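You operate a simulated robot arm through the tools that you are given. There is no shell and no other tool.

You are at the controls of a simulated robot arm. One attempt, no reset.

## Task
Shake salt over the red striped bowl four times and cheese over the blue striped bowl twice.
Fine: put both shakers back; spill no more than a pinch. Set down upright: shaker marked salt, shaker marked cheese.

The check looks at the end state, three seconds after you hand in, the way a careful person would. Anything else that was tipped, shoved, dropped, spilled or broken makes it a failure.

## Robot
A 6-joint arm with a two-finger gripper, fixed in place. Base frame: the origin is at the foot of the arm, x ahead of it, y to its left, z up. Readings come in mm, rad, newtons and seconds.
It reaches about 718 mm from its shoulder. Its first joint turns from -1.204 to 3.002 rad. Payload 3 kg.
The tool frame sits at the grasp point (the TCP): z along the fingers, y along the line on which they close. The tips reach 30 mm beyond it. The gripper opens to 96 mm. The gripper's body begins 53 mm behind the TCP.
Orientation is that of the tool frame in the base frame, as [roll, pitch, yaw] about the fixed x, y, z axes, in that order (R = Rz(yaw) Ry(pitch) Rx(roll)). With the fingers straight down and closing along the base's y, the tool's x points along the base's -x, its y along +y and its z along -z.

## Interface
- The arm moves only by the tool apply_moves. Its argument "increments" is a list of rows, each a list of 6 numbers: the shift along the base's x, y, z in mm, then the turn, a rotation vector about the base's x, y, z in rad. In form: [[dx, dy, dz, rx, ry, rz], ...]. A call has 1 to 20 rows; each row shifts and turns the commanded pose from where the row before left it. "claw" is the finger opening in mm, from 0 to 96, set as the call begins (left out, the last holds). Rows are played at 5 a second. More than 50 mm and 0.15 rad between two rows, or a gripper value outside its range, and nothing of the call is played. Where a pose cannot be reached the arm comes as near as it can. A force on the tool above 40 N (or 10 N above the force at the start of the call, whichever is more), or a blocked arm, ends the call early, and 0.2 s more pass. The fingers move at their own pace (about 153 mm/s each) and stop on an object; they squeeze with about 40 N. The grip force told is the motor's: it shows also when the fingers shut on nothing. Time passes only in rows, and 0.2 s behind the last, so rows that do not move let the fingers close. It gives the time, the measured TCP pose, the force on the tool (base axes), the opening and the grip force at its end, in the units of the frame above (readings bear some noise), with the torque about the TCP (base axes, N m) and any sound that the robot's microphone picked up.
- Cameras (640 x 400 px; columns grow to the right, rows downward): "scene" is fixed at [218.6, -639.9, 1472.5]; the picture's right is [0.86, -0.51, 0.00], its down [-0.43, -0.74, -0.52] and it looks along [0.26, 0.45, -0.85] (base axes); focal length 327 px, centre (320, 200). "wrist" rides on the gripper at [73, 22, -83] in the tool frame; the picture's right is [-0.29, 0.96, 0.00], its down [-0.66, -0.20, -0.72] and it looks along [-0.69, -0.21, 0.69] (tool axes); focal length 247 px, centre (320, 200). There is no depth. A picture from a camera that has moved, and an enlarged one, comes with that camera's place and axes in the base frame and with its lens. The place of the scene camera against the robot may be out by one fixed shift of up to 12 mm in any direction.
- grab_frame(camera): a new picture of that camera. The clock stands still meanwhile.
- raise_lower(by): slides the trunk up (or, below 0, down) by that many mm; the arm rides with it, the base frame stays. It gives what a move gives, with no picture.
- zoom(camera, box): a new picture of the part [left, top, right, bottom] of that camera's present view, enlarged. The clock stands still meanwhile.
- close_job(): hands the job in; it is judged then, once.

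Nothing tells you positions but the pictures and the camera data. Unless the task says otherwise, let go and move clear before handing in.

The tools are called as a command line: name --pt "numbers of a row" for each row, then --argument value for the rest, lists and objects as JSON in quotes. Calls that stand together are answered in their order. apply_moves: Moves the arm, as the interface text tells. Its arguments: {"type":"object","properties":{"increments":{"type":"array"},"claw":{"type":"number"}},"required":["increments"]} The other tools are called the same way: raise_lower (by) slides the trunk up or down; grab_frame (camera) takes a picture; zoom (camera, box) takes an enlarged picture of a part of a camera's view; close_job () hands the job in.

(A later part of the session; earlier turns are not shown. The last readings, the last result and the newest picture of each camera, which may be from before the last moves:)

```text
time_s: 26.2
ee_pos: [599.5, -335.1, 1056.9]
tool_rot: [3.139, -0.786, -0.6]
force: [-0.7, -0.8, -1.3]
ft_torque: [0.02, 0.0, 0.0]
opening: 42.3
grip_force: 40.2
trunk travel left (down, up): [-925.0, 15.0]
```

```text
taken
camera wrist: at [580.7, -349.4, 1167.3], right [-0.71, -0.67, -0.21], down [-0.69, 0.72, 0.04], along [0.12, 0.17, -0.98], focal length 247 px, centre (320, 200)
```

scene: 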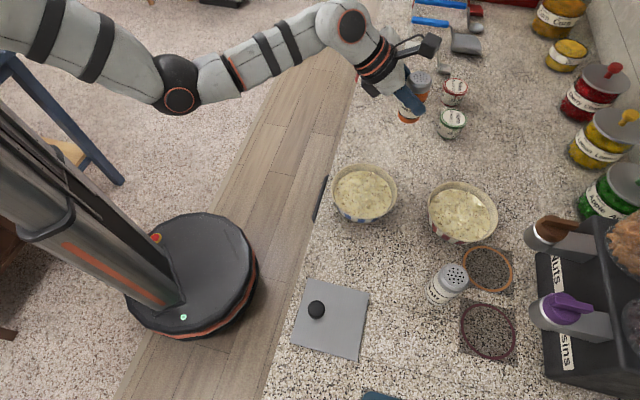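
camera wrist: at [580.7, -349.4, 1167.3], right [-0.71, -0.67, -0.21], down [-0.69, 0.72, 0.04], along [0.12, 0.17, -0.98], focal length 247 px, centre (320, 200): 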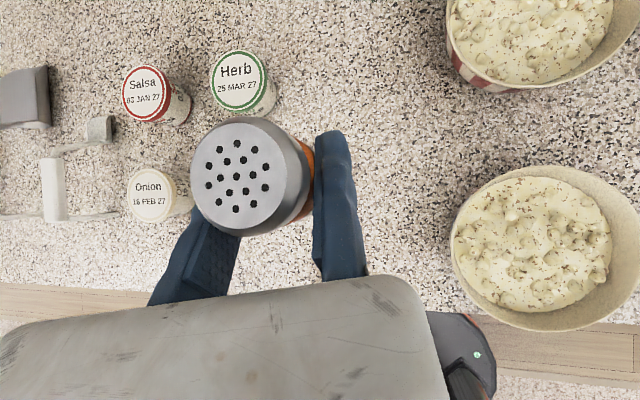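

The landing spot is clear, with the herb cup more than 130 mm away. I'll lower to just above the pick-up height.

apply_moves --pt "0 0 -20 0 0 0" --pt "0 0 -20 0 0 0" --pt "0 0 -20 0 0 0" --pt "0 0 -20 0 0 0" --pt "0 0 -10 0 0 0" --pt "0 0 -6 0 0 0" --pt "0 0 -2 0 0 0" --pt "0 0 0 0 0 0"

grab_frame --camera "wrist"

zoom --camera "scene" --box '[330, 50, 490, 170]'

```text
time_s: 28.0
ee_pos: [599.5, -337.7, 960.3]
tool_rot: [3.139, -0.786, -0.601]
force: [-0.7, -0.1, -1.7]
ft_torque: [-0.01, 0.0, -0.03]
opening: 42.4
grip_force: 40.3
trunk travel left (down, up): [-925.0, 15.0]
```

```text
taken
camera wrist: at [581.4, -350.4, 1071.4], right [-0.71, -0.67, -0.21], down [-0.69, 0.72, 0.04], along [0.12, 0.17, -0.98], focal length 247 px, centre (320, 200)
```

wrist: 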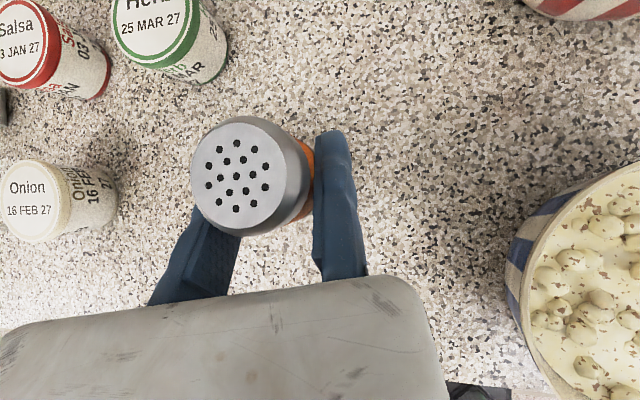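

```text
3.33 times, centred on (410, 110) of scene
camera zoom: at [218.6, -639.9, 1472.5], right [0.86, -0.51, 0.0], down [-0.43, -0.74, -0.52], along [0.26, 0.45, -0.85], focal length 1090 px, centre (20, 500)
```

zoom: 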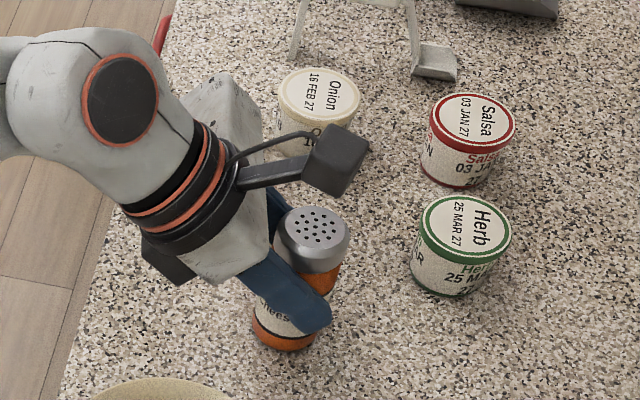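

About 3 mm remain. I'll lower in small steps and watch the vertical force for contact.

apply_moves --pt "0 0 -2 0 0 0" --pt "0 0 0 0 0 0"

apply_moves --pt "0 0 -1 0 0 0" --pt "0 0 0 0 0 0"

```text
time_s: 28.6
ee_pos: [600.6, -335.3, 958.1]
tool_rot: [3.141, -0.787, -0.599]
force: [-0.3, -0.5, 0.1]
ft_torque: [0.0, 0.0, 0.02]
opening: 42.3
grip_force: 39.6
trunk travel left (down, up): [-925.0, 15.0]
```

```text
time_s: 29.2
ee_pos: [599.6, -336.0, 958.1]
tool_rot: [3.141, -0.787, -0.602]
force: [0.8, -0.7, 0.2]
ft_torque: [-0.03, 0.05, -0.01]
opening: 42.2
grip_force: 40.4
trunk travel left (down, up): [-925.0, 15.0]
```

The weight has come off the tool, so the shaker is on the counter. I'll open, ease the fixed finger off sideways, and back away upward.

apply_moves --pt "0 0 0 0 0 0" --pt "0 0 0 0 0 0" --claw 62

apply_moves --pt "-3.4 -5 0 0 0 0" --pt "-12 8 8 0 0 0" --pt "-20 14 20 0 0 0" --pt "-20 14 30 0 0 0" --pt "-20 14 40 0 0 0" --pt "0 0 0 0 0 0"

grab_frame --camera "wrist"

grab_frame --camera "scene"

```text
time_s: 29.8
ee_pos: [600.3, -335.8, 958.9]
tool_rot: [3.139, -0.786, -0.602]
force: [-0.5, -0.9, -1.1]
ft_torque: [0.01, 0.01, -0.01]
opening: 62.1
grip_force: 0.1
trunk travel left (down, up): [-925.0, 15.0]
```

```text
time_s: 31.2
ee_pos: [525.1, -289.9, 1054.4]
tool_rot: [3.137, -0.784, -0.6]
force: [-0.1, -1.0, -1.1]
ft_torque: [-0.01, 0.01, -0.01]
opening: 62.2
grip_force: 0.0
trunk travel left (down, up): [-925.0, 15.0]
```

```text
taken
camera wrist: at [505.8, -303.3, 1164.7], right [-0.71, -0.67, -0.21], down [-0.69, 0.72, 0.04], along [0.12, 0.17, -0.98], focal length 247 px, centre (320, 200)
```

wrist: 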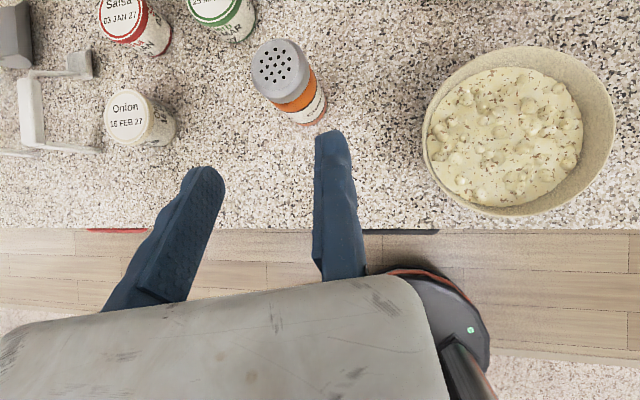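

```text
taken
```

scene: 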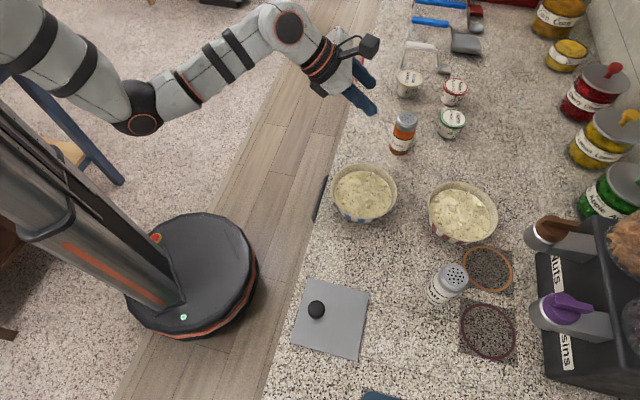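

The cheese stands upright at about (611,-319), clear of everything. Before taking the salt, I'll test with an empty hand high above the red bowl that the wrist can roll far enough to invert a shaker.

apply_moves --pt "0 0 28 0 0 -0.065" --pt "0 0 28 0 0 -0.065" --pt "8 -24 0 -0.0874 -0.0976 0" --pt "8 -24 0 -0.0874 -0.0976 0" --pt "8 -24 0 -0.0874 -0.0976 0" --pt "8 -24 0 -0.0874 -0.0976 0" --pt "8 -24 0 -0.0874 -0.0976 0" --pt "8 -24 0 -0.0874 -0.0976 0" --pt "8 -24 0 0 0 0" --pt "8 -24 0 0 0 0" --pt "0 0 0 0 0 0"

grab_frame --camera "wrist"

grab_frame --camera "scene"

```text
time_s: 33.6
ee_pos: [588.2, -483.5, 1112.6]
tool_rot: [0.043, -1.567, 2.366]
force: [0.6, -0.5, 0.0]
ft_torque: [0.0, 0.01, 0.02]
opening: 61.7
grip_force: 0.0
trunk travel left (down, up): [-925.0, 15.0]
```

```text
taken
camera wrist: at [511.8, -443.1, 1184.9], right [-0.64, -0.71, -0.29], down [-0.4, 0.63, -0.66], along [0.66, -0.31, -0.69], focal length 247 px, centre (320, 200)
```

wrist: 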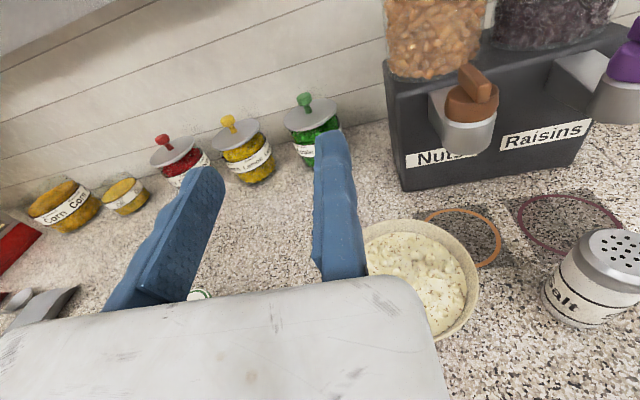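

```text
taken
```

scene: 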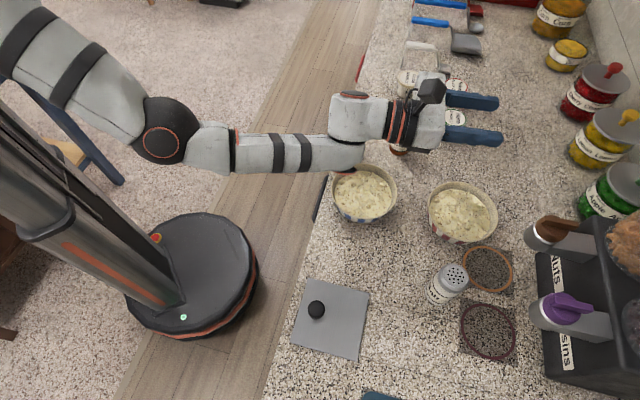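

Fingers-level works. Now I'll test the roll about the finger axis in the positive direction.

apply_moves --pt "0 0 0 0.104 -0.0934 0" --pt "0 0 0 0.104 -0.0934 0" --pt "0 0 0 0.104 -0.0934 0" --pt "0 0 0 0.104 -0.0934 0" --pt "0 0 0 0.104 -0.0934 0" --pt "0 0 0 0.104 -0.0934 0" --pt "0 0 0 0.104 -0.0934 0" --pt "0 0 0 0.104 -0.0934 0" --pt "0 0 0 0.104 -0.0934 0" --pt "0 0 0 0.104 -0.0934 0" --pt "0 0 0 0.104 -0.0934 0" --pt "0 0 0 0.104 -0.0934 0" --pt "0 0 0 0.104 -0.0934 0" --pt "0 0 0 0.104 -0.0934 0" --pt "0 0 0 0.104 -0.0934 0" --pt "0 0 0 0.104 -0.0934 0" --pt "0 0 0 0.104 -0.0934 0" --pt "0 0 0 0.104 -0.0934 0" --pt "0 0 0 0.104 -0.0934 0" --pt "0 0 0 0.104 -0.0934 0"

grab_frame --camera "scene"

grab_frame --camera "wrist"

```text
time_s: 37.8
ee_pos: [589.3, -484.4, 1112.2]
tool_rot: [-1.581, 1.229, -2.312]
force: [-0.1, -0.1, 0.4]
ft_torque: [-0.01, -0.02, -0.06]
opening: 62.1
grip_force: 0.0
trunk travel left (down, up): [-925.0, 15.0]
```

```text
taken
```

scene: 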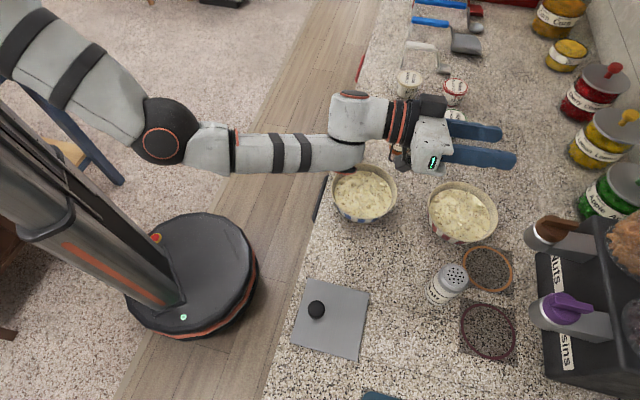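

```text
taken
camera wrist: at [524.2, -429.6, 1035.6], right [0.67, 0.74, -0.04], down [-0.52, 0.5, 0.69], along [0.54, -0.44, 0.72], focal length 247 px, centre (320, 200)
```

wrist: 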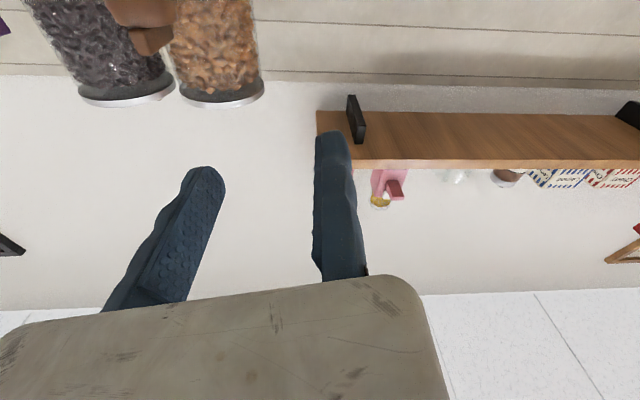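

The wrist rolls 160° freely with no limits reported. I'll roll back and move to a view position behind the salt shaker.

apply_moves --pt "0 0 0 -0.104 0.0934 0" --pt "0 0 0 -0.104 0.0934 0" --pt "0 0 0 -0.104 0.0934 0" --pt "0 0 0 -0.104 0.0934 0" --pt "0 0 0 -0.104 0.0934 0" --pt "0 0 0 -0.104 0.0934 0" --pt "0 0 0 -0.104 0.0934 0" --pt "0 0 0 -0.104 0.0934 0" --pt "0 0 0 -0.104 0.0934 0" --pt "0 0 0 -0.104 0.0934 0" --pt "0 0 0 -0.104 0.0934 0" --pt "0 0 0 -0.104 0.0934 0" --pt "0 0 0 -0.104 0.0934 0" --pt "0 0 0 -0.104 0.0934 0" --pt "0 0 0 -0.104 0.0934 0" --pt "0 0 0 -0.104 0.0934 0" --pt "0 0 0 -0.104 0.0934 0" --pt "0 0 0 -0.104 0.0934 0" --pt "0 0 0 -0.104 0.0934 0" --pt "0 0 0 -0.104 0.0934 0"

apply_moves --pt "-20 -10 -5 0 0 -0.055" --pt "-22 -10 -5 0.0926 0.0926 0" --pt "-22 -10 -10 0.0926 0.0926 0" --pt "-22 -10 -10 0 0 0" --pt "-22 -10 -10 0 0 0" --pt "-22 -10 -10 0 0 0" --pt "-22 -10 -10 0 0 0" --pt "-22 -10 -10 0 0 0" --pt "-22 -11 -12 0 0 0" --pt "0 0 0 0 0 0" --claw 70

grab_frame --camera "wrist"

grab_frame --camera "scene"

```text
time_s: 42.0
ee_pos: [588.9, -482.8, 1113.1]
tool_rot: [0.878, -1.566, 1.53]
force: [0.2, -1.1, -0.4]
ft_torque: [0.02, -0.01, 0.0]
opening: 61.6
grip_force: 0.1
trunk travel left (down, up): [-925.0, 15.0]
```

```text
time_s: 44.2
ee_pos: [392.7, -573.6, 1030.5]
tool_rot: [3.138, -1.311, -0.784]
force: [-0.3, -0.4, 0.3]
ft_torque: [-0.02, -0.03, -0.01]
opening: 70.3
grip_force: 0.0
trunk travel left (down, up): [-925.0, 15.0]
```

```text
taken
camera wrist: at [334.5, -545.3, 1121.9], right [-0.73, -0.62, -0.28], down [-0.47, 0.76, -0.45], along [0.5, -0.2, -0.85], focal length 247 px, centre (320, 200)
```

wrist: 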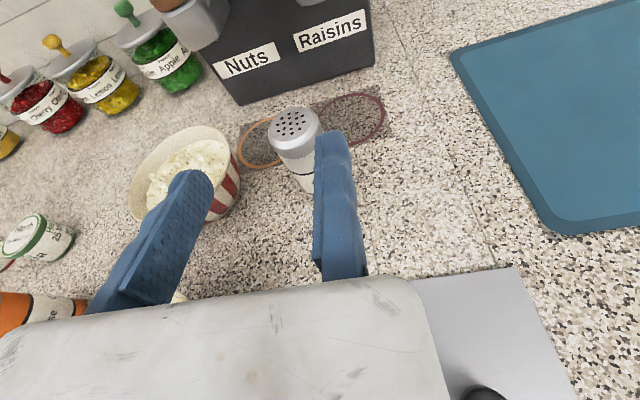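

```text
taken
```

scene: 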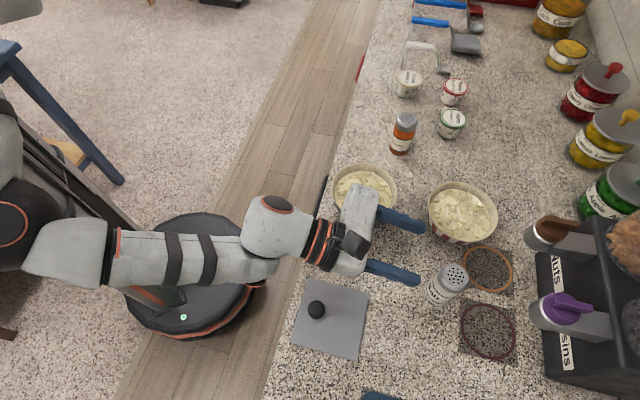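

The salt is in view just ahead. I'll zoom to pin down its axis accurately.

zoom --camera "wrist" --box '[220, 80, 380, 220]'

zoom --camera "scene" --box '[400, 230, 500, 320]'

```text
2.86 times, centred on (300, 150) of wrist
camera zoom: at [334.5, -545.3, 1121.9], right [-0.73, -0.62, -0.28], down [-0.47, 0.76, -0.45], along [0.5, -0.2, -0.85], focal length 706 px, centre (377, 343)
```

zoom: 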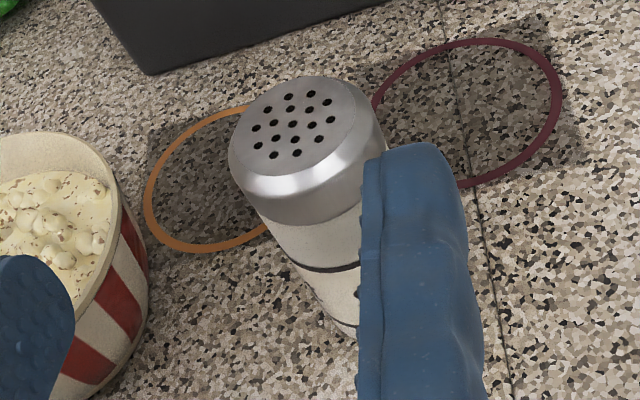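

```text
4.44 times, centred on (450, 275) of scene
camera zoom: at [218.6, -639.9, 1472.5], right [0.86, -0.51, 0.0], down [-0.43, -0.74, -0.52], along [0.26, 0.45, -0.85], focal length 1453 px, centre (-258, -133)
```

zoom: 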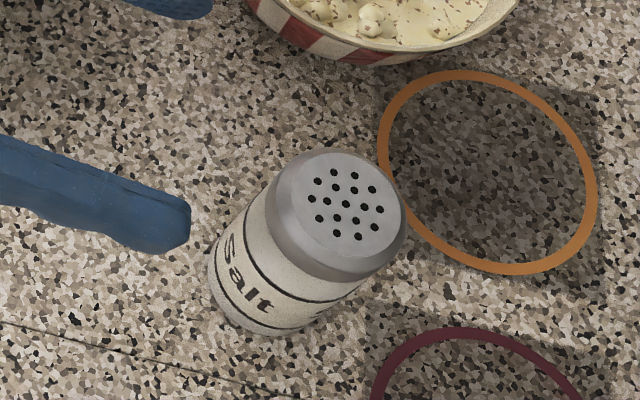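

Salt axis ≈ (469,-612.5). I'll advance diagonally, then check the straddle before finishing.

apply_moves --pt "7 -8 -10 0 0 0" --pt "7 -8 -10 0 0 0" --pt "8 -7 -12 0 0 0" --pt "0 0 0 0 0 0"

grab_frame --camera "wrist"

zoom --camera "scene" --box '[320, 180, 500, 320]'

```text
time_s: 45.2
ee_pos: [413.8, -594.8, 1000.9]
tool_rot: [3.139, -1.312, -0.79]
force: [0.1, -0.3, -0.1]
ft_torque: [0.01, -0.02, 0.03]
opening: 69.9
grip_force: 0.1
trunk travel left (down, up): [-925.0, 15.0]
```

```text
taken
camera wrist: at [354.9, -566.7, 1092.0], right [-0.73, -0.62, -0.28], down [-0.47, 0.76, -0.45], along [0.5, -0.2, -0.85], focal length 247 px, centre (320, 200)
```

wrist: 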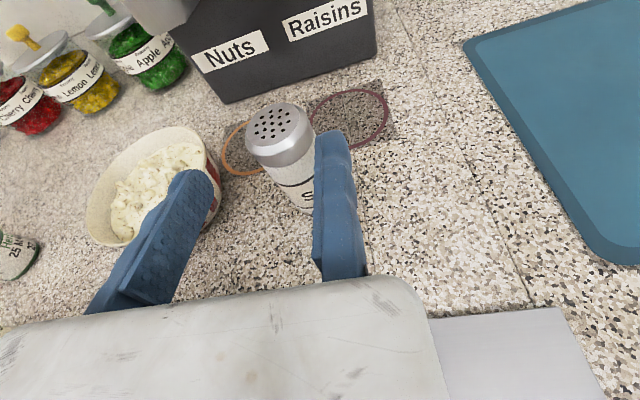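

```text
2.86 times, centred on (410, 250) of scene
camera zoom: at [218.6, -639.9, 1472.5], right [0.86, -0.51, 0.0], down [-0.43, -0.74, -0.52], along [0.26, 0.45, -0.85], focal length 934 px, centre (63, 57)
```

zoom: 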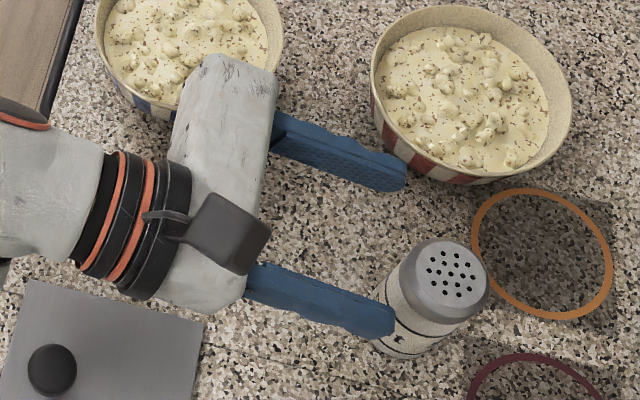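

Alignment is consistent. I'll continue to the grasp point with z ≈ 950.

apply_moves --pt "6 -6 -12 0 0 0" --pt "6 -6 -12 0 0 0" --pt "8 -8 -12 0 0 0" --pt "0 0 0 0 0 0"

grab_frame --camera "wrist"

zoom --camera "scene" --box '[320, 180, 500, 320]'

```text
time_s: 46.2
ee_pos: [434.8, -616.7, 964.6]
tool_rot: [-3.138, -1.311, -0.793]
force: [-0.8, -0.5, 0.5]
ft_torque: [-0.02, 0.03, 0.0]
opening: 69.9
grip_force: 0.0
trunk travel left (down, up): [-925.0, 15.0]
```

```text
taken
camera wrist: at [375.4, -588.1, 1056.7], right [-0.73, -0.62, -0.28], down [-0.47, 0.76, -0.45], along [0.5, -0.2, -0.85], focal length 247 px, centre (320, 200)
```

wrist: 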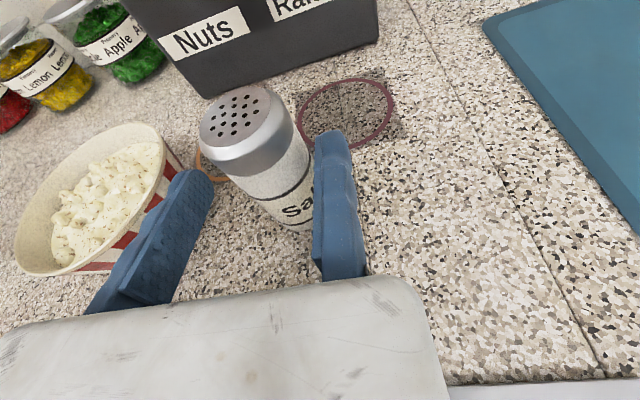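

```text
2.86 times, centred on (410, 250) of scene
camera zoom: at [218.6, -639.9, 1472.5], right [0.86, -0.51, 0.0], down [-0.43, -0.74, -0.52], along [0.26, 0.45, -0.85], focal length 934 px, centre (63, 57)
```

zoom: 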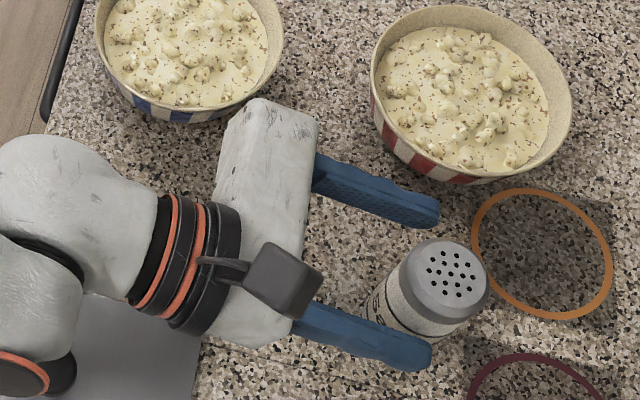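

The fingers straddle the salt nicely. I'll check the wrist's clearance over the plate's knob before the last few millimetres.

zoom --camera "scene" --box '[200, 180, 400, 400]'

grab_frame --camera "scene"

```text
1.82 times, centred on (300, 290) of scene
camera zoom: at [218.6, -639.9, 1472.5], right [0.86, -0.51, 0.0], down [-0.43, -0.74, -0.52], along [0.26, 0.45, -0.85], focal length 594 px, centre (356, 36)
```

zoom: 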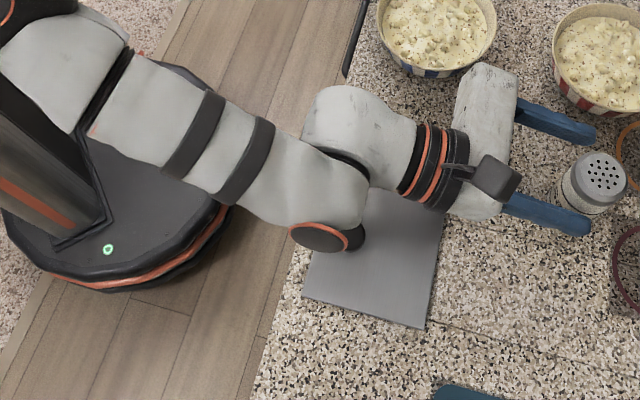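

```text
taken
```

scene: 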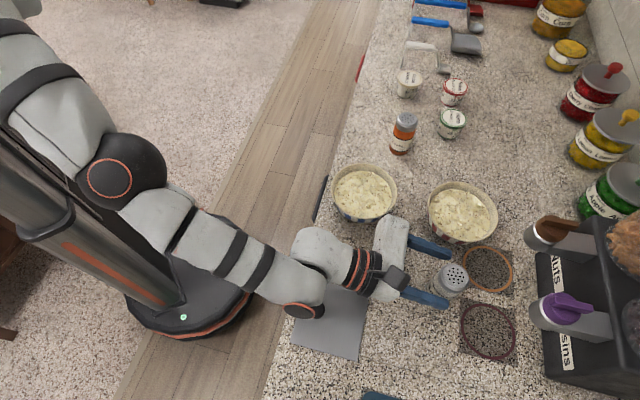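

The forearm's end cap is well above the knob, by roughly 100 mm. I'll finish the approach with small steps.

apply_moves --pt "5 -5 -4 0 0 0" --pt "5 -5 -4 0 0 0" --pt "5 -4 -3 0 0 0" --pt "0 0 0 0 0 0"

grab_frame --camera "wrist"

zoom --camera "scene" --box '[320, 180, 500, 320]'

```text
time_s: 47.2
ee_pos: [440.7, -622.1, 959.9]
tool_rot: [3.14, -1.311, -0.785]
force: [0.9, 0.5, 0.1]
ft_torque: [-0.03, -0.01, 0.0]
opening: 70.0
grip_force: 0.0
out of reach, approached as far as the arm can: row 2, 3
trunk travel left (down, up): [-925.0, 15.0]
```

```text
taken
camera wrist: at [381.7, -592.9, 1051.6], right [-0.73, -0.62, -0.28], down [-0.47, 0.76, -0.45], along [0.49, -0.2, -0.85], focal length 247 px, centre (320, 200)
```

wrist: 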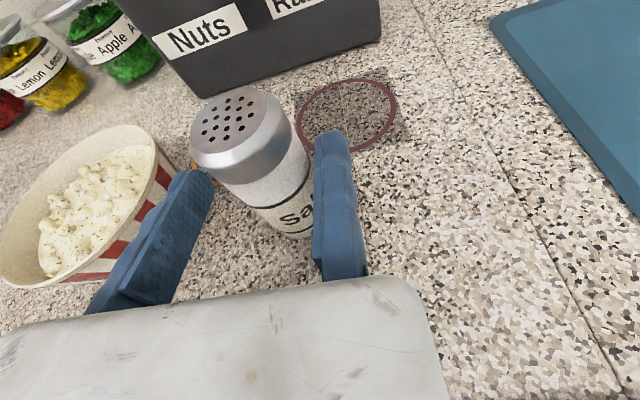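

```text
2.86 times, centred on (410, 250) of scene
camera zoom: at [218.6, -639.9, 1472.5], right [0.86, -0.51, 0.0], down [-0.43, -0.74, -0.52], along [0.26, 0.45, -0.85], focal length 934 px, centre (63, 57)
```

zoom: 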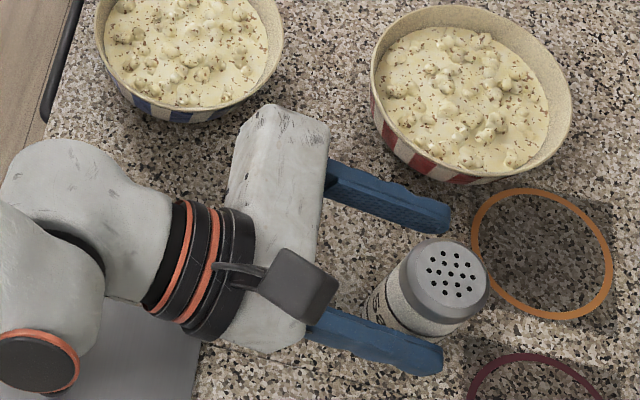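

The arm is at its outer reach, but the shaker already sits about 12 mm ahead of the pad centre, well inside the 30 mm fingers. I'll shift slightly left to bring the fixed finger near it, then close.

apply_moves --pt "3 3 -4 0 0 0" --pt "0 0 0 0 0 0"

zoom --camera "wrist" --box '[160, 80, 400, 260]'

```text
time_s: 47.8
ee_pos: [443.3, -617.2, 955.7]
tool_rot: [-3.138, -1.308, -0.79]
force: [-0.7, 0.0, -0.3]
ft_torque: [0.02, 0.01, 0.01]
opening: 70.1
grip_force: 0.1
trunk travel left (down, up): [-925.0, 15.0]
```

```text
2.22 times, centred on (280, 170) of wrist
camera zoom: at [383.9, -589.6, 1047.8], right [-0.73, -0.62, -0.28], down [-0.47, 0.76, -0.45], along [0.5, -0.2, -0.85], focal length 549 px, centre (409, 267)
```

zoom: 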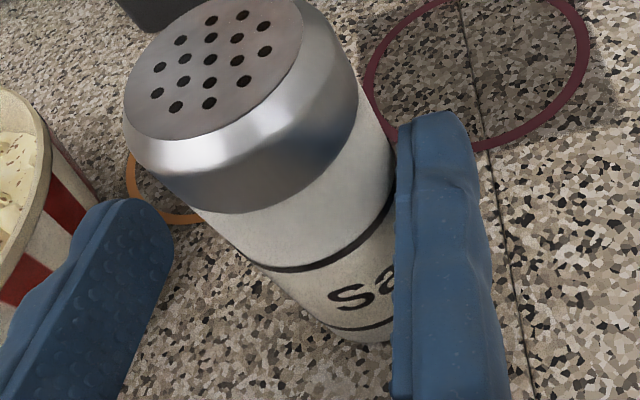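

The fixed finger is practically touching the salt shaker. Closing now.

apply_moves --pt "0 0 0 0 0 0" --pt "0 0 0 0 0 0" --pt "0 0 0 0 0 0" --claw 0

grab_frame --camera "wrist"

zoom --camera "scene" --box '[320, 180, 500, 320]'

```text
time_s: 48.6
ee_pos: [443.1, -616.2, 956.5]
tool_rot: [-3.139, -1.311, -0.788]
force: [1.3, -1.3, 2.7]
ft_torque: [-0.06, -0.05, 0.03]
opening: 42.4
grip_force: 40.0
trunk travel left (down, up): [-925.0, 15.0]
```

```text
taken
camera wrist: at [384.2, -589.2, 1048.1], right [-0.73, -0.62, -0.28], down [-0.47, 0.76, -0.45], along [0.5, -0.2, -0.85], focal length 247 px, centre (320, 200)
```

wrist: 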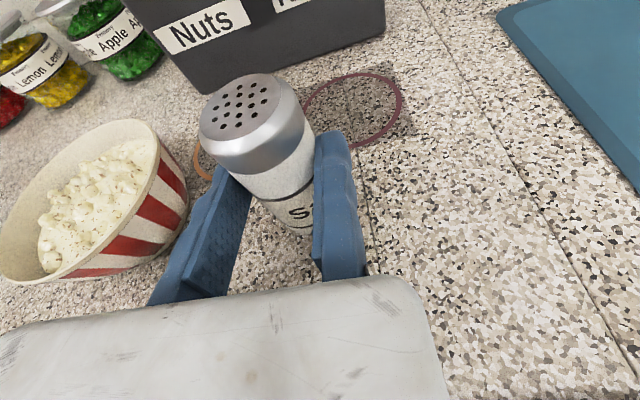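

```text
2.86 times, centred on (410, 250) of scene
camera zoom: at [218.6, -639.9, 1472.5], right [0.86, -0.51, 0.0], down [-0.43, -0.74, -0.52], along [0.26, 0.45, -0.85], focal length 934 px, centre (63, 57)
```

zoom: 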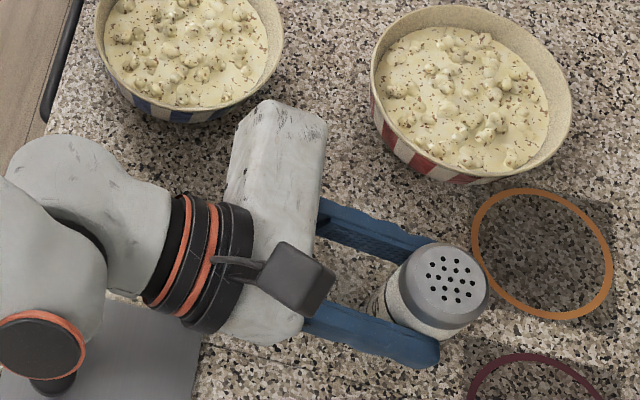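

The salt is gripped at 42 mm opening. I'll lift it straight up, then carry it upright toward the red bowl.

apply_moves --pt "0 0 10 0 0 0" --pt "0 0 20 0 0 0" --pt "0 0 24 0 0 0" --pt "0 0 24 0 0 0" --pt "0 0 24 0 0 0" --pt "0 0 0 0 0 0"

apply_moves --pt "18 13 0 0 0 0.055" --pt "22 16 0 0 0 0" --pt "22 16 0 0 0 0" --pt "22 16 0 0 0 0" --pt "22 16 0 0 0 0" --pt "0 0 0 0 0 0"

grab_frame --camera "wrist"

grab_frame --camera "scene"

```text
time_s: 50.0
ee_pos: [443.7, -618.8, 1059.3]
tool_rot: [3.138, -1.31, -0.785]
force: [-0.2, 0.2, -0.5]
ft_torque: [0.02, 0.04, -0.03]
opening: 42.3
grip_force: 40.6
trunk travel left (down, up): [-925.0, 15.0]
```

```text
time_s: 51.4
ee_pos: [550.3, -543.7, 1056.3]
tool_rot: [3.14, -1.311, -0.734]
force: [0.7, -0.3, -1.5]
ft_torque: [-0.07, 0.04, 0.03]
opening: 42.2
grip_force: 39.9
trunk travel left (down, up): [-925.0, 15.0]
```

```text
taken
camera wrist: at [488.2, -518.0, 1147.6], right [-0.7, -0.66, -0.28], down [-0.51, 0.73, -0.45], along [0.51, -0.17, -0.85], focal length 247 px, centre (320, 200)
```

wrist: 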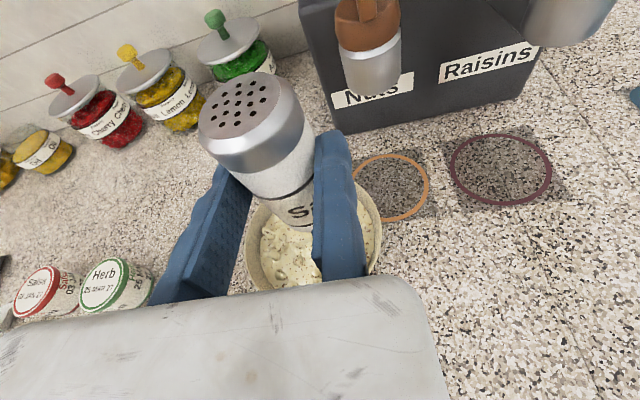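

```text
taken
```

scene: 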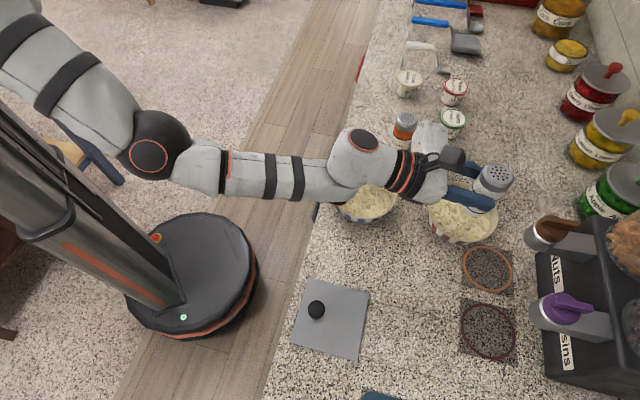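

The shaker is over the red bowl (centre ≈ (579,-526), rim ≈ z 960). I'll level the fingers, then roll to invert while shifting sideways so the cap stays above the bowl.

apply_moves --pt "2 6 2 -0.0877 -0.0974 0" --pt "2 6 2 -0.0877 -0.0974 0" --pt "0 0 0 0 0 0"

apply_moves --pt "4.25 4.7 0 0.1095 -0.0988 0" --pt "4.25 4.7 0 0.1095 -0.0988 0" --pt "4.5 5 0 0.1095 -0.0988 0" --pt "4.5 5 0 0.1095 -0.0988 0" --pt "4.35 4.8 0 0.1095 -0.0988 0" --pt "4.35 4.8 0 0.1095 -0.0988 0" --pt "3.8 4.2 0 0.1095 -0.0988 0" --pt "3.8 4.2 0 0.1095 -0.0988 0" --pt "0 0 0 0 0 0"

grab_frame --camera "scene"

```text
time_s: 52.2
ee_pos: [551.9, -530.7, 1062.0]
tool_rot: [0.002, -1.57, 2.405]
force: [-0.1, 0.2, -0.7]
ft_torque: [-0.01, 0.04, 0.02]
opening: 42.3
grip_force: 40.0
trunk travel left (down, up): [-925.0, 15.0]
```

```text
time_s: 54.2
ee_pos: [586.0, -492.6, 1060.7]
tool_rot: [-1.57, -0.39, -2.307]
force: [-0.6, -0.7, -1.1]
ft_torque: [-0.01, 0.04, 0.0]
opening: 42.3
grip_force: 39.5
trunk travel left (down, up): [-925.0, 15.0]
```

```text
taken
```

scene: 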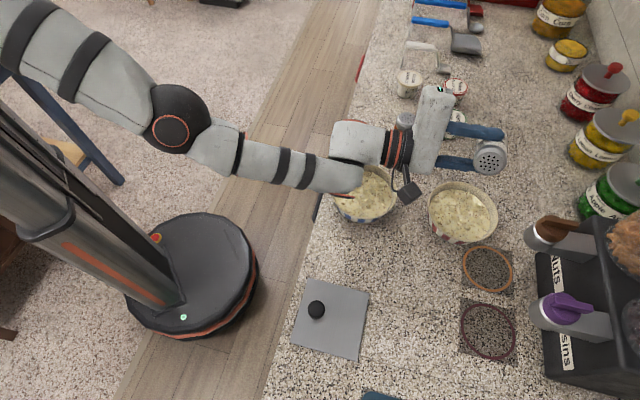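

The cap is above the bowl as planned, and it has reached 68° of roll. I'll complete the inversion.

apply_moves --pt "3 3.3 0 0.1095 -0.0988 0" --pt "3 3.3 0 0.1095 -0.0988 0" --pt "1.85 2.05 0 0.1095 -0.0988 0" --pt "1.85 2.05 0 0.1095 -0.0988 0" --pt "0.6 0.67 0 0.1095 -0.0988 0" --pt "0.6 0.67 0 0.1095 -0.0988 0" --pt "-0.74 -0.82 0 0.1095 -0.0988 0" --pt "-0.74 -0.82 0 0.1095 -0.0988 0" --pt "-2 -2.2 0 0.1095 -0.0988 0" --pt "-2 -2.2 0 0.1095 -0.0988 0" --pt "-3.1 -3.4 0 0.1095 -0.0988 0" --pt "-3.1 -3.4 0 0.1095 -0.0988 0"

grab_frame --camera "scene"

zoom --camera "scene" --box '[390, 90, 530, 260]'

```text
time_s: 56.8
ee_pos: [586.6, -493.9, 1061.5]
tool_rot: [-1.584, 1.381, -2.32]
force: [1.2, 0.2, -0.8]
ft_torque: [0.01, 0.0, 0.01]
opening: 42.4
grip_force: 40.0
trunk travel left (down, up): [-925.0, 15.0]
```

```text
taken
```

scene: 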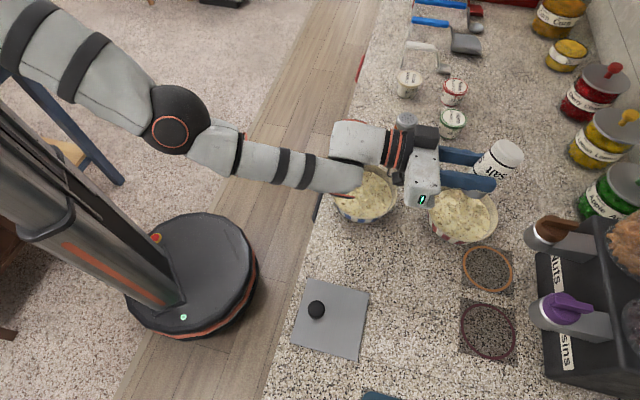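

```text
2.35 times, centred on (460, 175) of scene
camera zoom: at [218.6, -639.9, 1472.5], right [0.86, -0.51, 0.0], down [-0.43, -0.74, -0.52], along [0.26, 0.45, -0.85], focal length 769 px, centre (-9, 259)
```

zoom: 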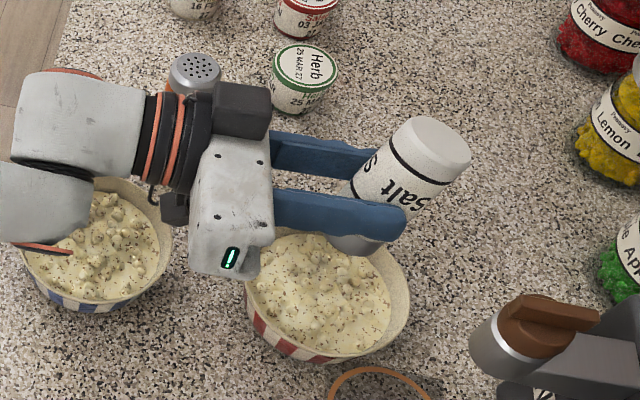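

The salt shaker is inverted with its cap over the red bowl and no sound so far. I'll do one up-down shake and see what the microphone reports.

apply_moves --pt "3 -2.7 0 0 0 0" --pt "3 -2.7 0 0 0 0" --pt "0 0 40 0 0 0" --pt "0 0 -40 0 0 0" --pt "0 0 0 0 0 0" --pt "0 0 0 0 0 0"

zoom --camera "scene" --box '[390, 90, 530, 260]'

```text
time_s: 58.2
ee_pos: [591.9, -499.1, 1061.0]
tool_rot: [-1.581, 1.378, -2.315]
force: [-0.2, -1.0, -2.0]
ft_torque: [-0.01, 0.03, -0.02]
opening: 42.1
grip_force: 40.0
trunk travel left (down, up): [-925.0, 15.0]
```

```text
2.35 times, centred on (460, 175) of scene
camera zoom: at [218.6, -639.9, 1472.5], right [0.86, -0.51, 0.0], down [-0.43, -0.74, -0.52], along [0.26, 0.45, -0.85], focal length 769 px, centre (-9, 259)
```

zoom: 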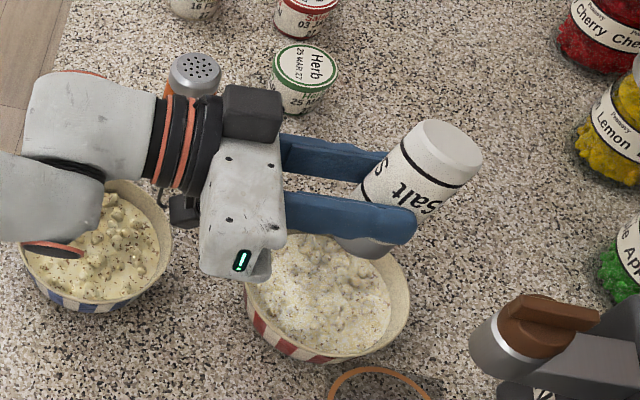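

The popcorn surface now has white grains on it, so one shake has registered. I'll zoom in to confirm and check for spills.

zoom --camera "scene" --box '[425, 175, 505, 250]'

```text
5.33 times, centred on (465, 212) of scene
camera zoom: at [218.6, -639.9, 1472.5], right [0.86, -0.51, 0.0], down [-0.43, -0.74, -0.52], along [0.26, 0.45, -0.85], focal length 1744 px, centre (-453, 133)
```

zoom: 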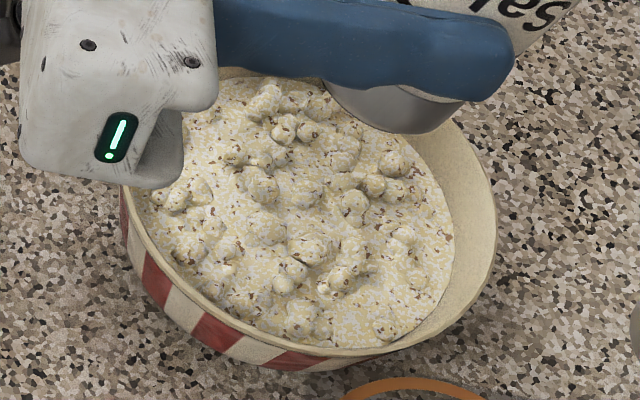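

Salt landed only inside the bowl. Second shake, identical to the first.

apply_moves --pt "0 0 40 0 0 0" --pt "0 0 -40 0 0 0" --pt "0 0 0 0 0 0" --pt "0 0 0 0 0 0"

zoom --camera "scene" --box '[425, 175, 505, 250]'

```text
time_s: 59.2
ee_pos: [591.0, -497.6, 1063.2]
tool_rot: [-1.581, 1.377, -2.313]
force: [-0.2, -0.3, -0.8]
ft_torque: [0.04, -0.01, -0.04]
opening: 42.2
grip_force: 40.1
trunk travel left (down, up): [-925.0, 15.0]
```

```text
5.33 times, centred on (465, 212) of scene
camera zoom: at [218.6, -639.9, 1472.5], right [0.86, -0.51, 0.0], down [-0.43, -0.74, -0.52], along [0.26, 0.45, -0.85], focal length 1744 px, centre (-453, 133)
```

zoom: 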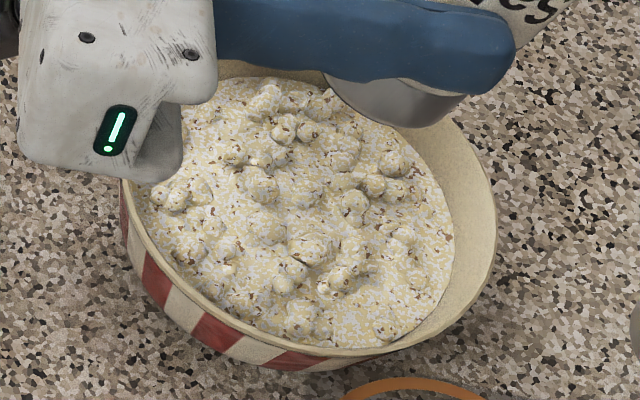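

Visibly whiter, by about the same increment as before. Third shake.

apply_moves --pt "0 0 40 0 0 0" --pt "0 0 -40 0 0 0" --pt "0 0 0 0 0 0" --pt "0 0 0 0 0 0"

zoom --camera "scene" --box '[425, 175, 505, 250]'

```text
time_s: 60.2
ee_pos: [590.9, -494.7, 1062.7]
tool_rot: [-1.579, 1.378, -2.315]
force: [-0.2, -0.1, -0.9]
ft_torque: [0.03, 0.01, -0.02]
opening: 41.9
grip_force: 40.5
trunk travel left (down, up): [-925.0, 15.0]
```

```text
5.33 times, centred on (465, 212) of scene
camera zoom: at [218.6, -639.9, 1472.5], right [0.86, -0.51, 0.0], down [-0.43, -0.74, -0.52], along [0.26, 0.45, -0.85], focal length 1744 px, centre (-453, 133)
```

zoom: 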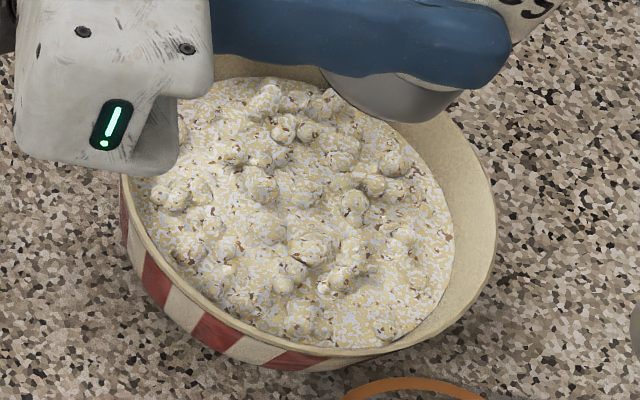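

I'll take a tighter zoom as a reference before the fourth shake, to judge the increment.

zoom --camera "scene" --box '[450, 205, 485, 230]'

apply_moves --pt "0 0 40 0 0 0" --pt "0 0 -40 0 0 0" --pt "0 0 0 0 0 0" --pt "0 0 0 0 0 0"

zoom --camera "scene" --box '[450, 205, 485, 230]'

zoom --camera "scene" --box '[425, 175, 505, 250]'

```text
16.00 times, centred on (468, 218) of scene
camera zoom: at [218.6, -639.9, 1472.5], right [0.86, -0.51, 0.0], down [-0.43, -0.74, -0.52], along [0.26, 0.45, -0.85], focal length 5232 px, centre (-2040, -80)
```

zoom: 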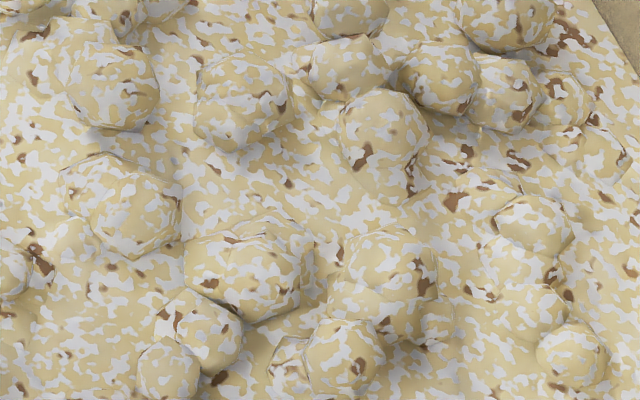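

```text
time_s: 61.2
ee_pos: [591.9, -500.6, 1062.1]
tool_rot: [-1.581, 1.377, -2.316]
force: [-0.9, -0.8, -1.8]
ft_torque: [0.02, 0.02, 0.0]
opening: 42.0
grip_force: 39.7
trunk travel left (down, up): [-925.0, 15.0]
```

```text
16.00 times, centred on (468, 218) of scene
camera zoom: at [218.6, -639.9, 1472.5], right [0.86, -0.51, 0.0], down [-0.43, -0.74, -0.52], along [0.26, 0.45, -0.85], focal length 5232 px, centre (-2040, -80)
```

zoom: 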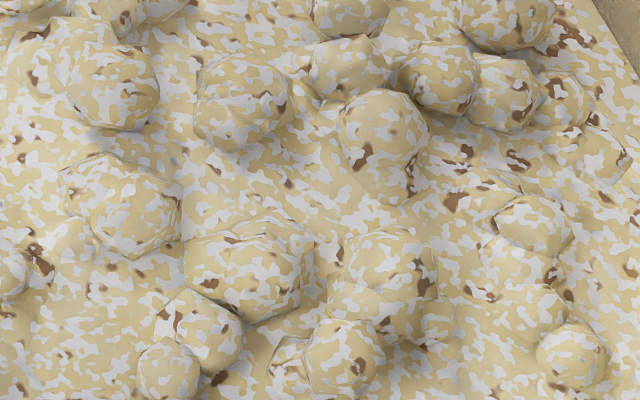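

```text
5.33 times, centred on (465, 212) of scene
camera zoom: at [218.6, -639.9, 1472.5], right [0.86, -0.51, 0.0], down [-0.43, -0.74, -0.52], along [0.26, 0.45, -0.85], focal length 1744 px, centre (-453, 133)
```

zoom: 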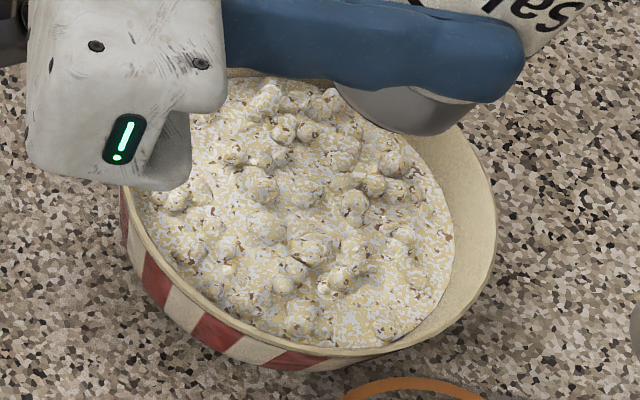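

Four identical shakes are done and all the salt appears to be inside the bowl. I'll roll the shaker back upright along the same path, smoothly, over the bowl.

apply_moves --pt "3.1 3.4 0 -0.1095 0.0988 0" --pt "3.1 3.4 0 -0.1095 0.0988 0" --pt "2 2.2 0 -0.1095 0.0988 0" --pt "2 2.2 0 -0.1095 0.0988 0" --pt "0.74 0.82 0 -0.1095 0.0988 0" --pt "0.74 0.82 0 -0.1095 0.0988 0" --pt "-0.6 -0.67 0 -0.1095 0.0988 0" --pt "-0.6 -0.67 0 -0.1095 0.0988 0" --pt "-1.85 -2.05 0 -0.1095 0.0988 0" --pt "-1.85 -2.05 0 -0.1095 0.0988 0" --pt "-3 -3.3 0 -0.1095 0.0988 0" --pt "-3 -3.3 0 -0.1095 0.0988 0" --pt "-3.8 -4.2 0 -0.1095 0.0988 0" --pt "-3.8 -4.2 0 -0.1095 0.0988 0" --pt "-4.35 -4.8 0 -0.1095 0.0988 0" --pt "-4.35 -4.8 0 -0.1095 0.0988 0" --pt "-4.5 -5 0 -0.1095 0.0988 0" --pt "-4.5 -5 0 -0.1095 0.0988 0" --pt "-4.25 -4.7 0 -0.1095 0.0988 0" --pt "-4.25 -4.7 0 -0.1095 0.0988 0"

grab_frame --camera "wrist"

zoom --camera "scene" --box '[390, 100, 530, 260]'

```text
time_s: 65.4
ee_pos: [560.8, -534.6, 1061.5]
tool_rot: [1.028, -1.569, 1.376]
force: [0.2, 0.7, -1.3]
ft_torque: [-0.02, 0.04, 0.0]
opening: 42.0
grip_force: 39.8
trunk travel left (down, up): [-925.0, 15.0]
```

```text
taken
camera wrist: at [483.7, -495.5, 1134.9], right [-0.64, -0.71, -0.29], down [-0.4, 0.63, -0.66], along [0.65, -0.31, -0.69], focal length 247 px, centre (320, 200)
```

wrist: 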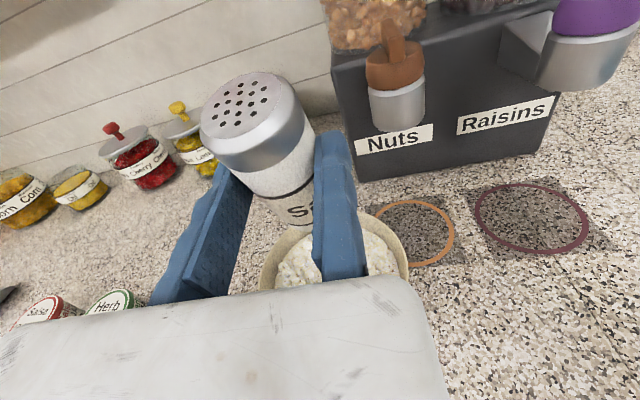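

```text
2.50 times, centred on (460, 180) of scene
camera zoom: at [218.6, -639.9, 1472.5], right [0.86, -0.51, 0.0], down [-0.43, -0.74, -0.52], along [0.26, 0.45, -0.85], focal length 817 px, centre (-30, 250)
```

zoom: 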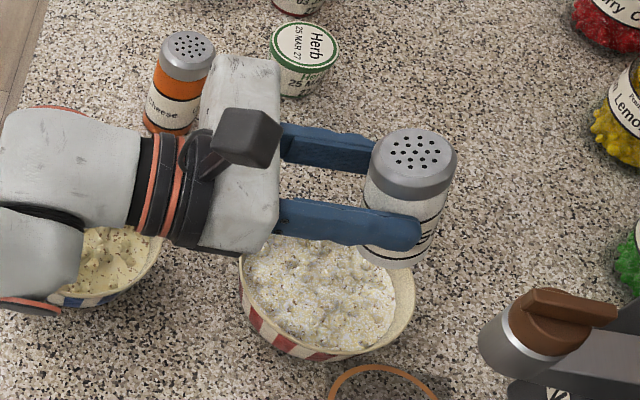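

Upright again, with no slip in the grip. Now I'll carry the salt back above its original spot.

apply_moves --pt "-10 -6 0 0.0877 0.0974 0" --pt "-18 -12 0 0.0877 0.0974 0" --pt "-22 -16 0 0 0 0" --pt "-22 -16 0 0 0 0" --pt "-22 -16 0 0 0 0" --pt "-22 -15 0 0 0 -0.055" --pt "0 0 0 0 0 0"

grab_frame --camera "wrist"

grab_frame --camera "scene"

```text
time_s: 67.0
ee_pos: [445.4, -615.4, 1060.5]
tool_rot: [3.14, -1.311, -0.786]
force: [-1.0, 1.2, -1.2]
ft_torque: [0.01, 0.06, -0.02]
opening: 41.7
grip_force: 39.6
trunk travel left (down, up): [-925.0, 15.0]
```

```text
taken
camera wrist: at [386.4, -587.5, 1154.5], right [-0.73, -0.62, -0.28], down [-0.47, 0.76, -0.45], along [0.5, -0.2, -0.85], focal length 247 px, centre (320, 200)
```

wrist: 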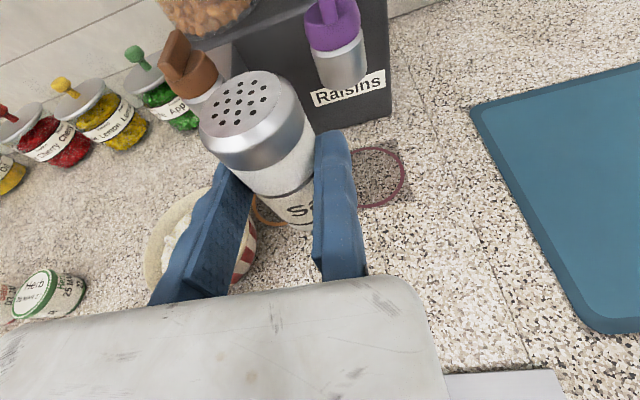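

```text
taken
```

scene: 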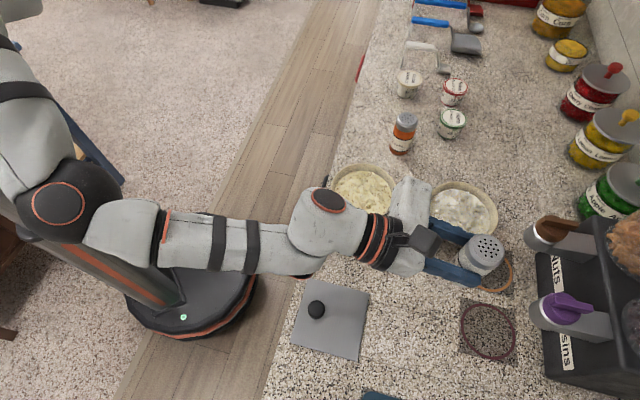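

The pose matches the lift pose. I'll lower the salt in decreasing steps.

apply_moves --pt "-2 -1 -20 0 0 0" --pt "0 0 -24 0 0 0" --pt "0 0 -24 0 0 0" --pt "0 0 -18 0 0 0" --pt "0 0 -8 0 0 0" --pt "0 0 -5 0 0 0" --pt "0 0 -3 0 0 0" --pt "0 0 0 0 0 0"

apply_moves --pt "0 0 -1.5 0 0 0" --pt "0 0 0 0 0 0"

```text
time_s: 68.8
ee_pos: [440.9, -618.7, 959.0]
tool_rot: [-3.14, -1.31, -0.789]
force: [1.2, -0.6, -1.2]
ft_torque: [0.01, 0.05, 0.0]
opening: 42.3
grip_force: 40.0
trunk travel left (down, up): [-925.0, 15.0]
```

```text
time_s: 69.4
ee_pos: [441.8, -617.5, 958.5]
tool_rot: [-3.141, -1.311, -0.789]
force: [-0.1, 0.1, -1.5]
ft_torque: [0.02, 0.01, -0.02]
opening: 42.1
grip_force: 40.0
trunk travel left (down, up): [-925.0, 15.0]
```

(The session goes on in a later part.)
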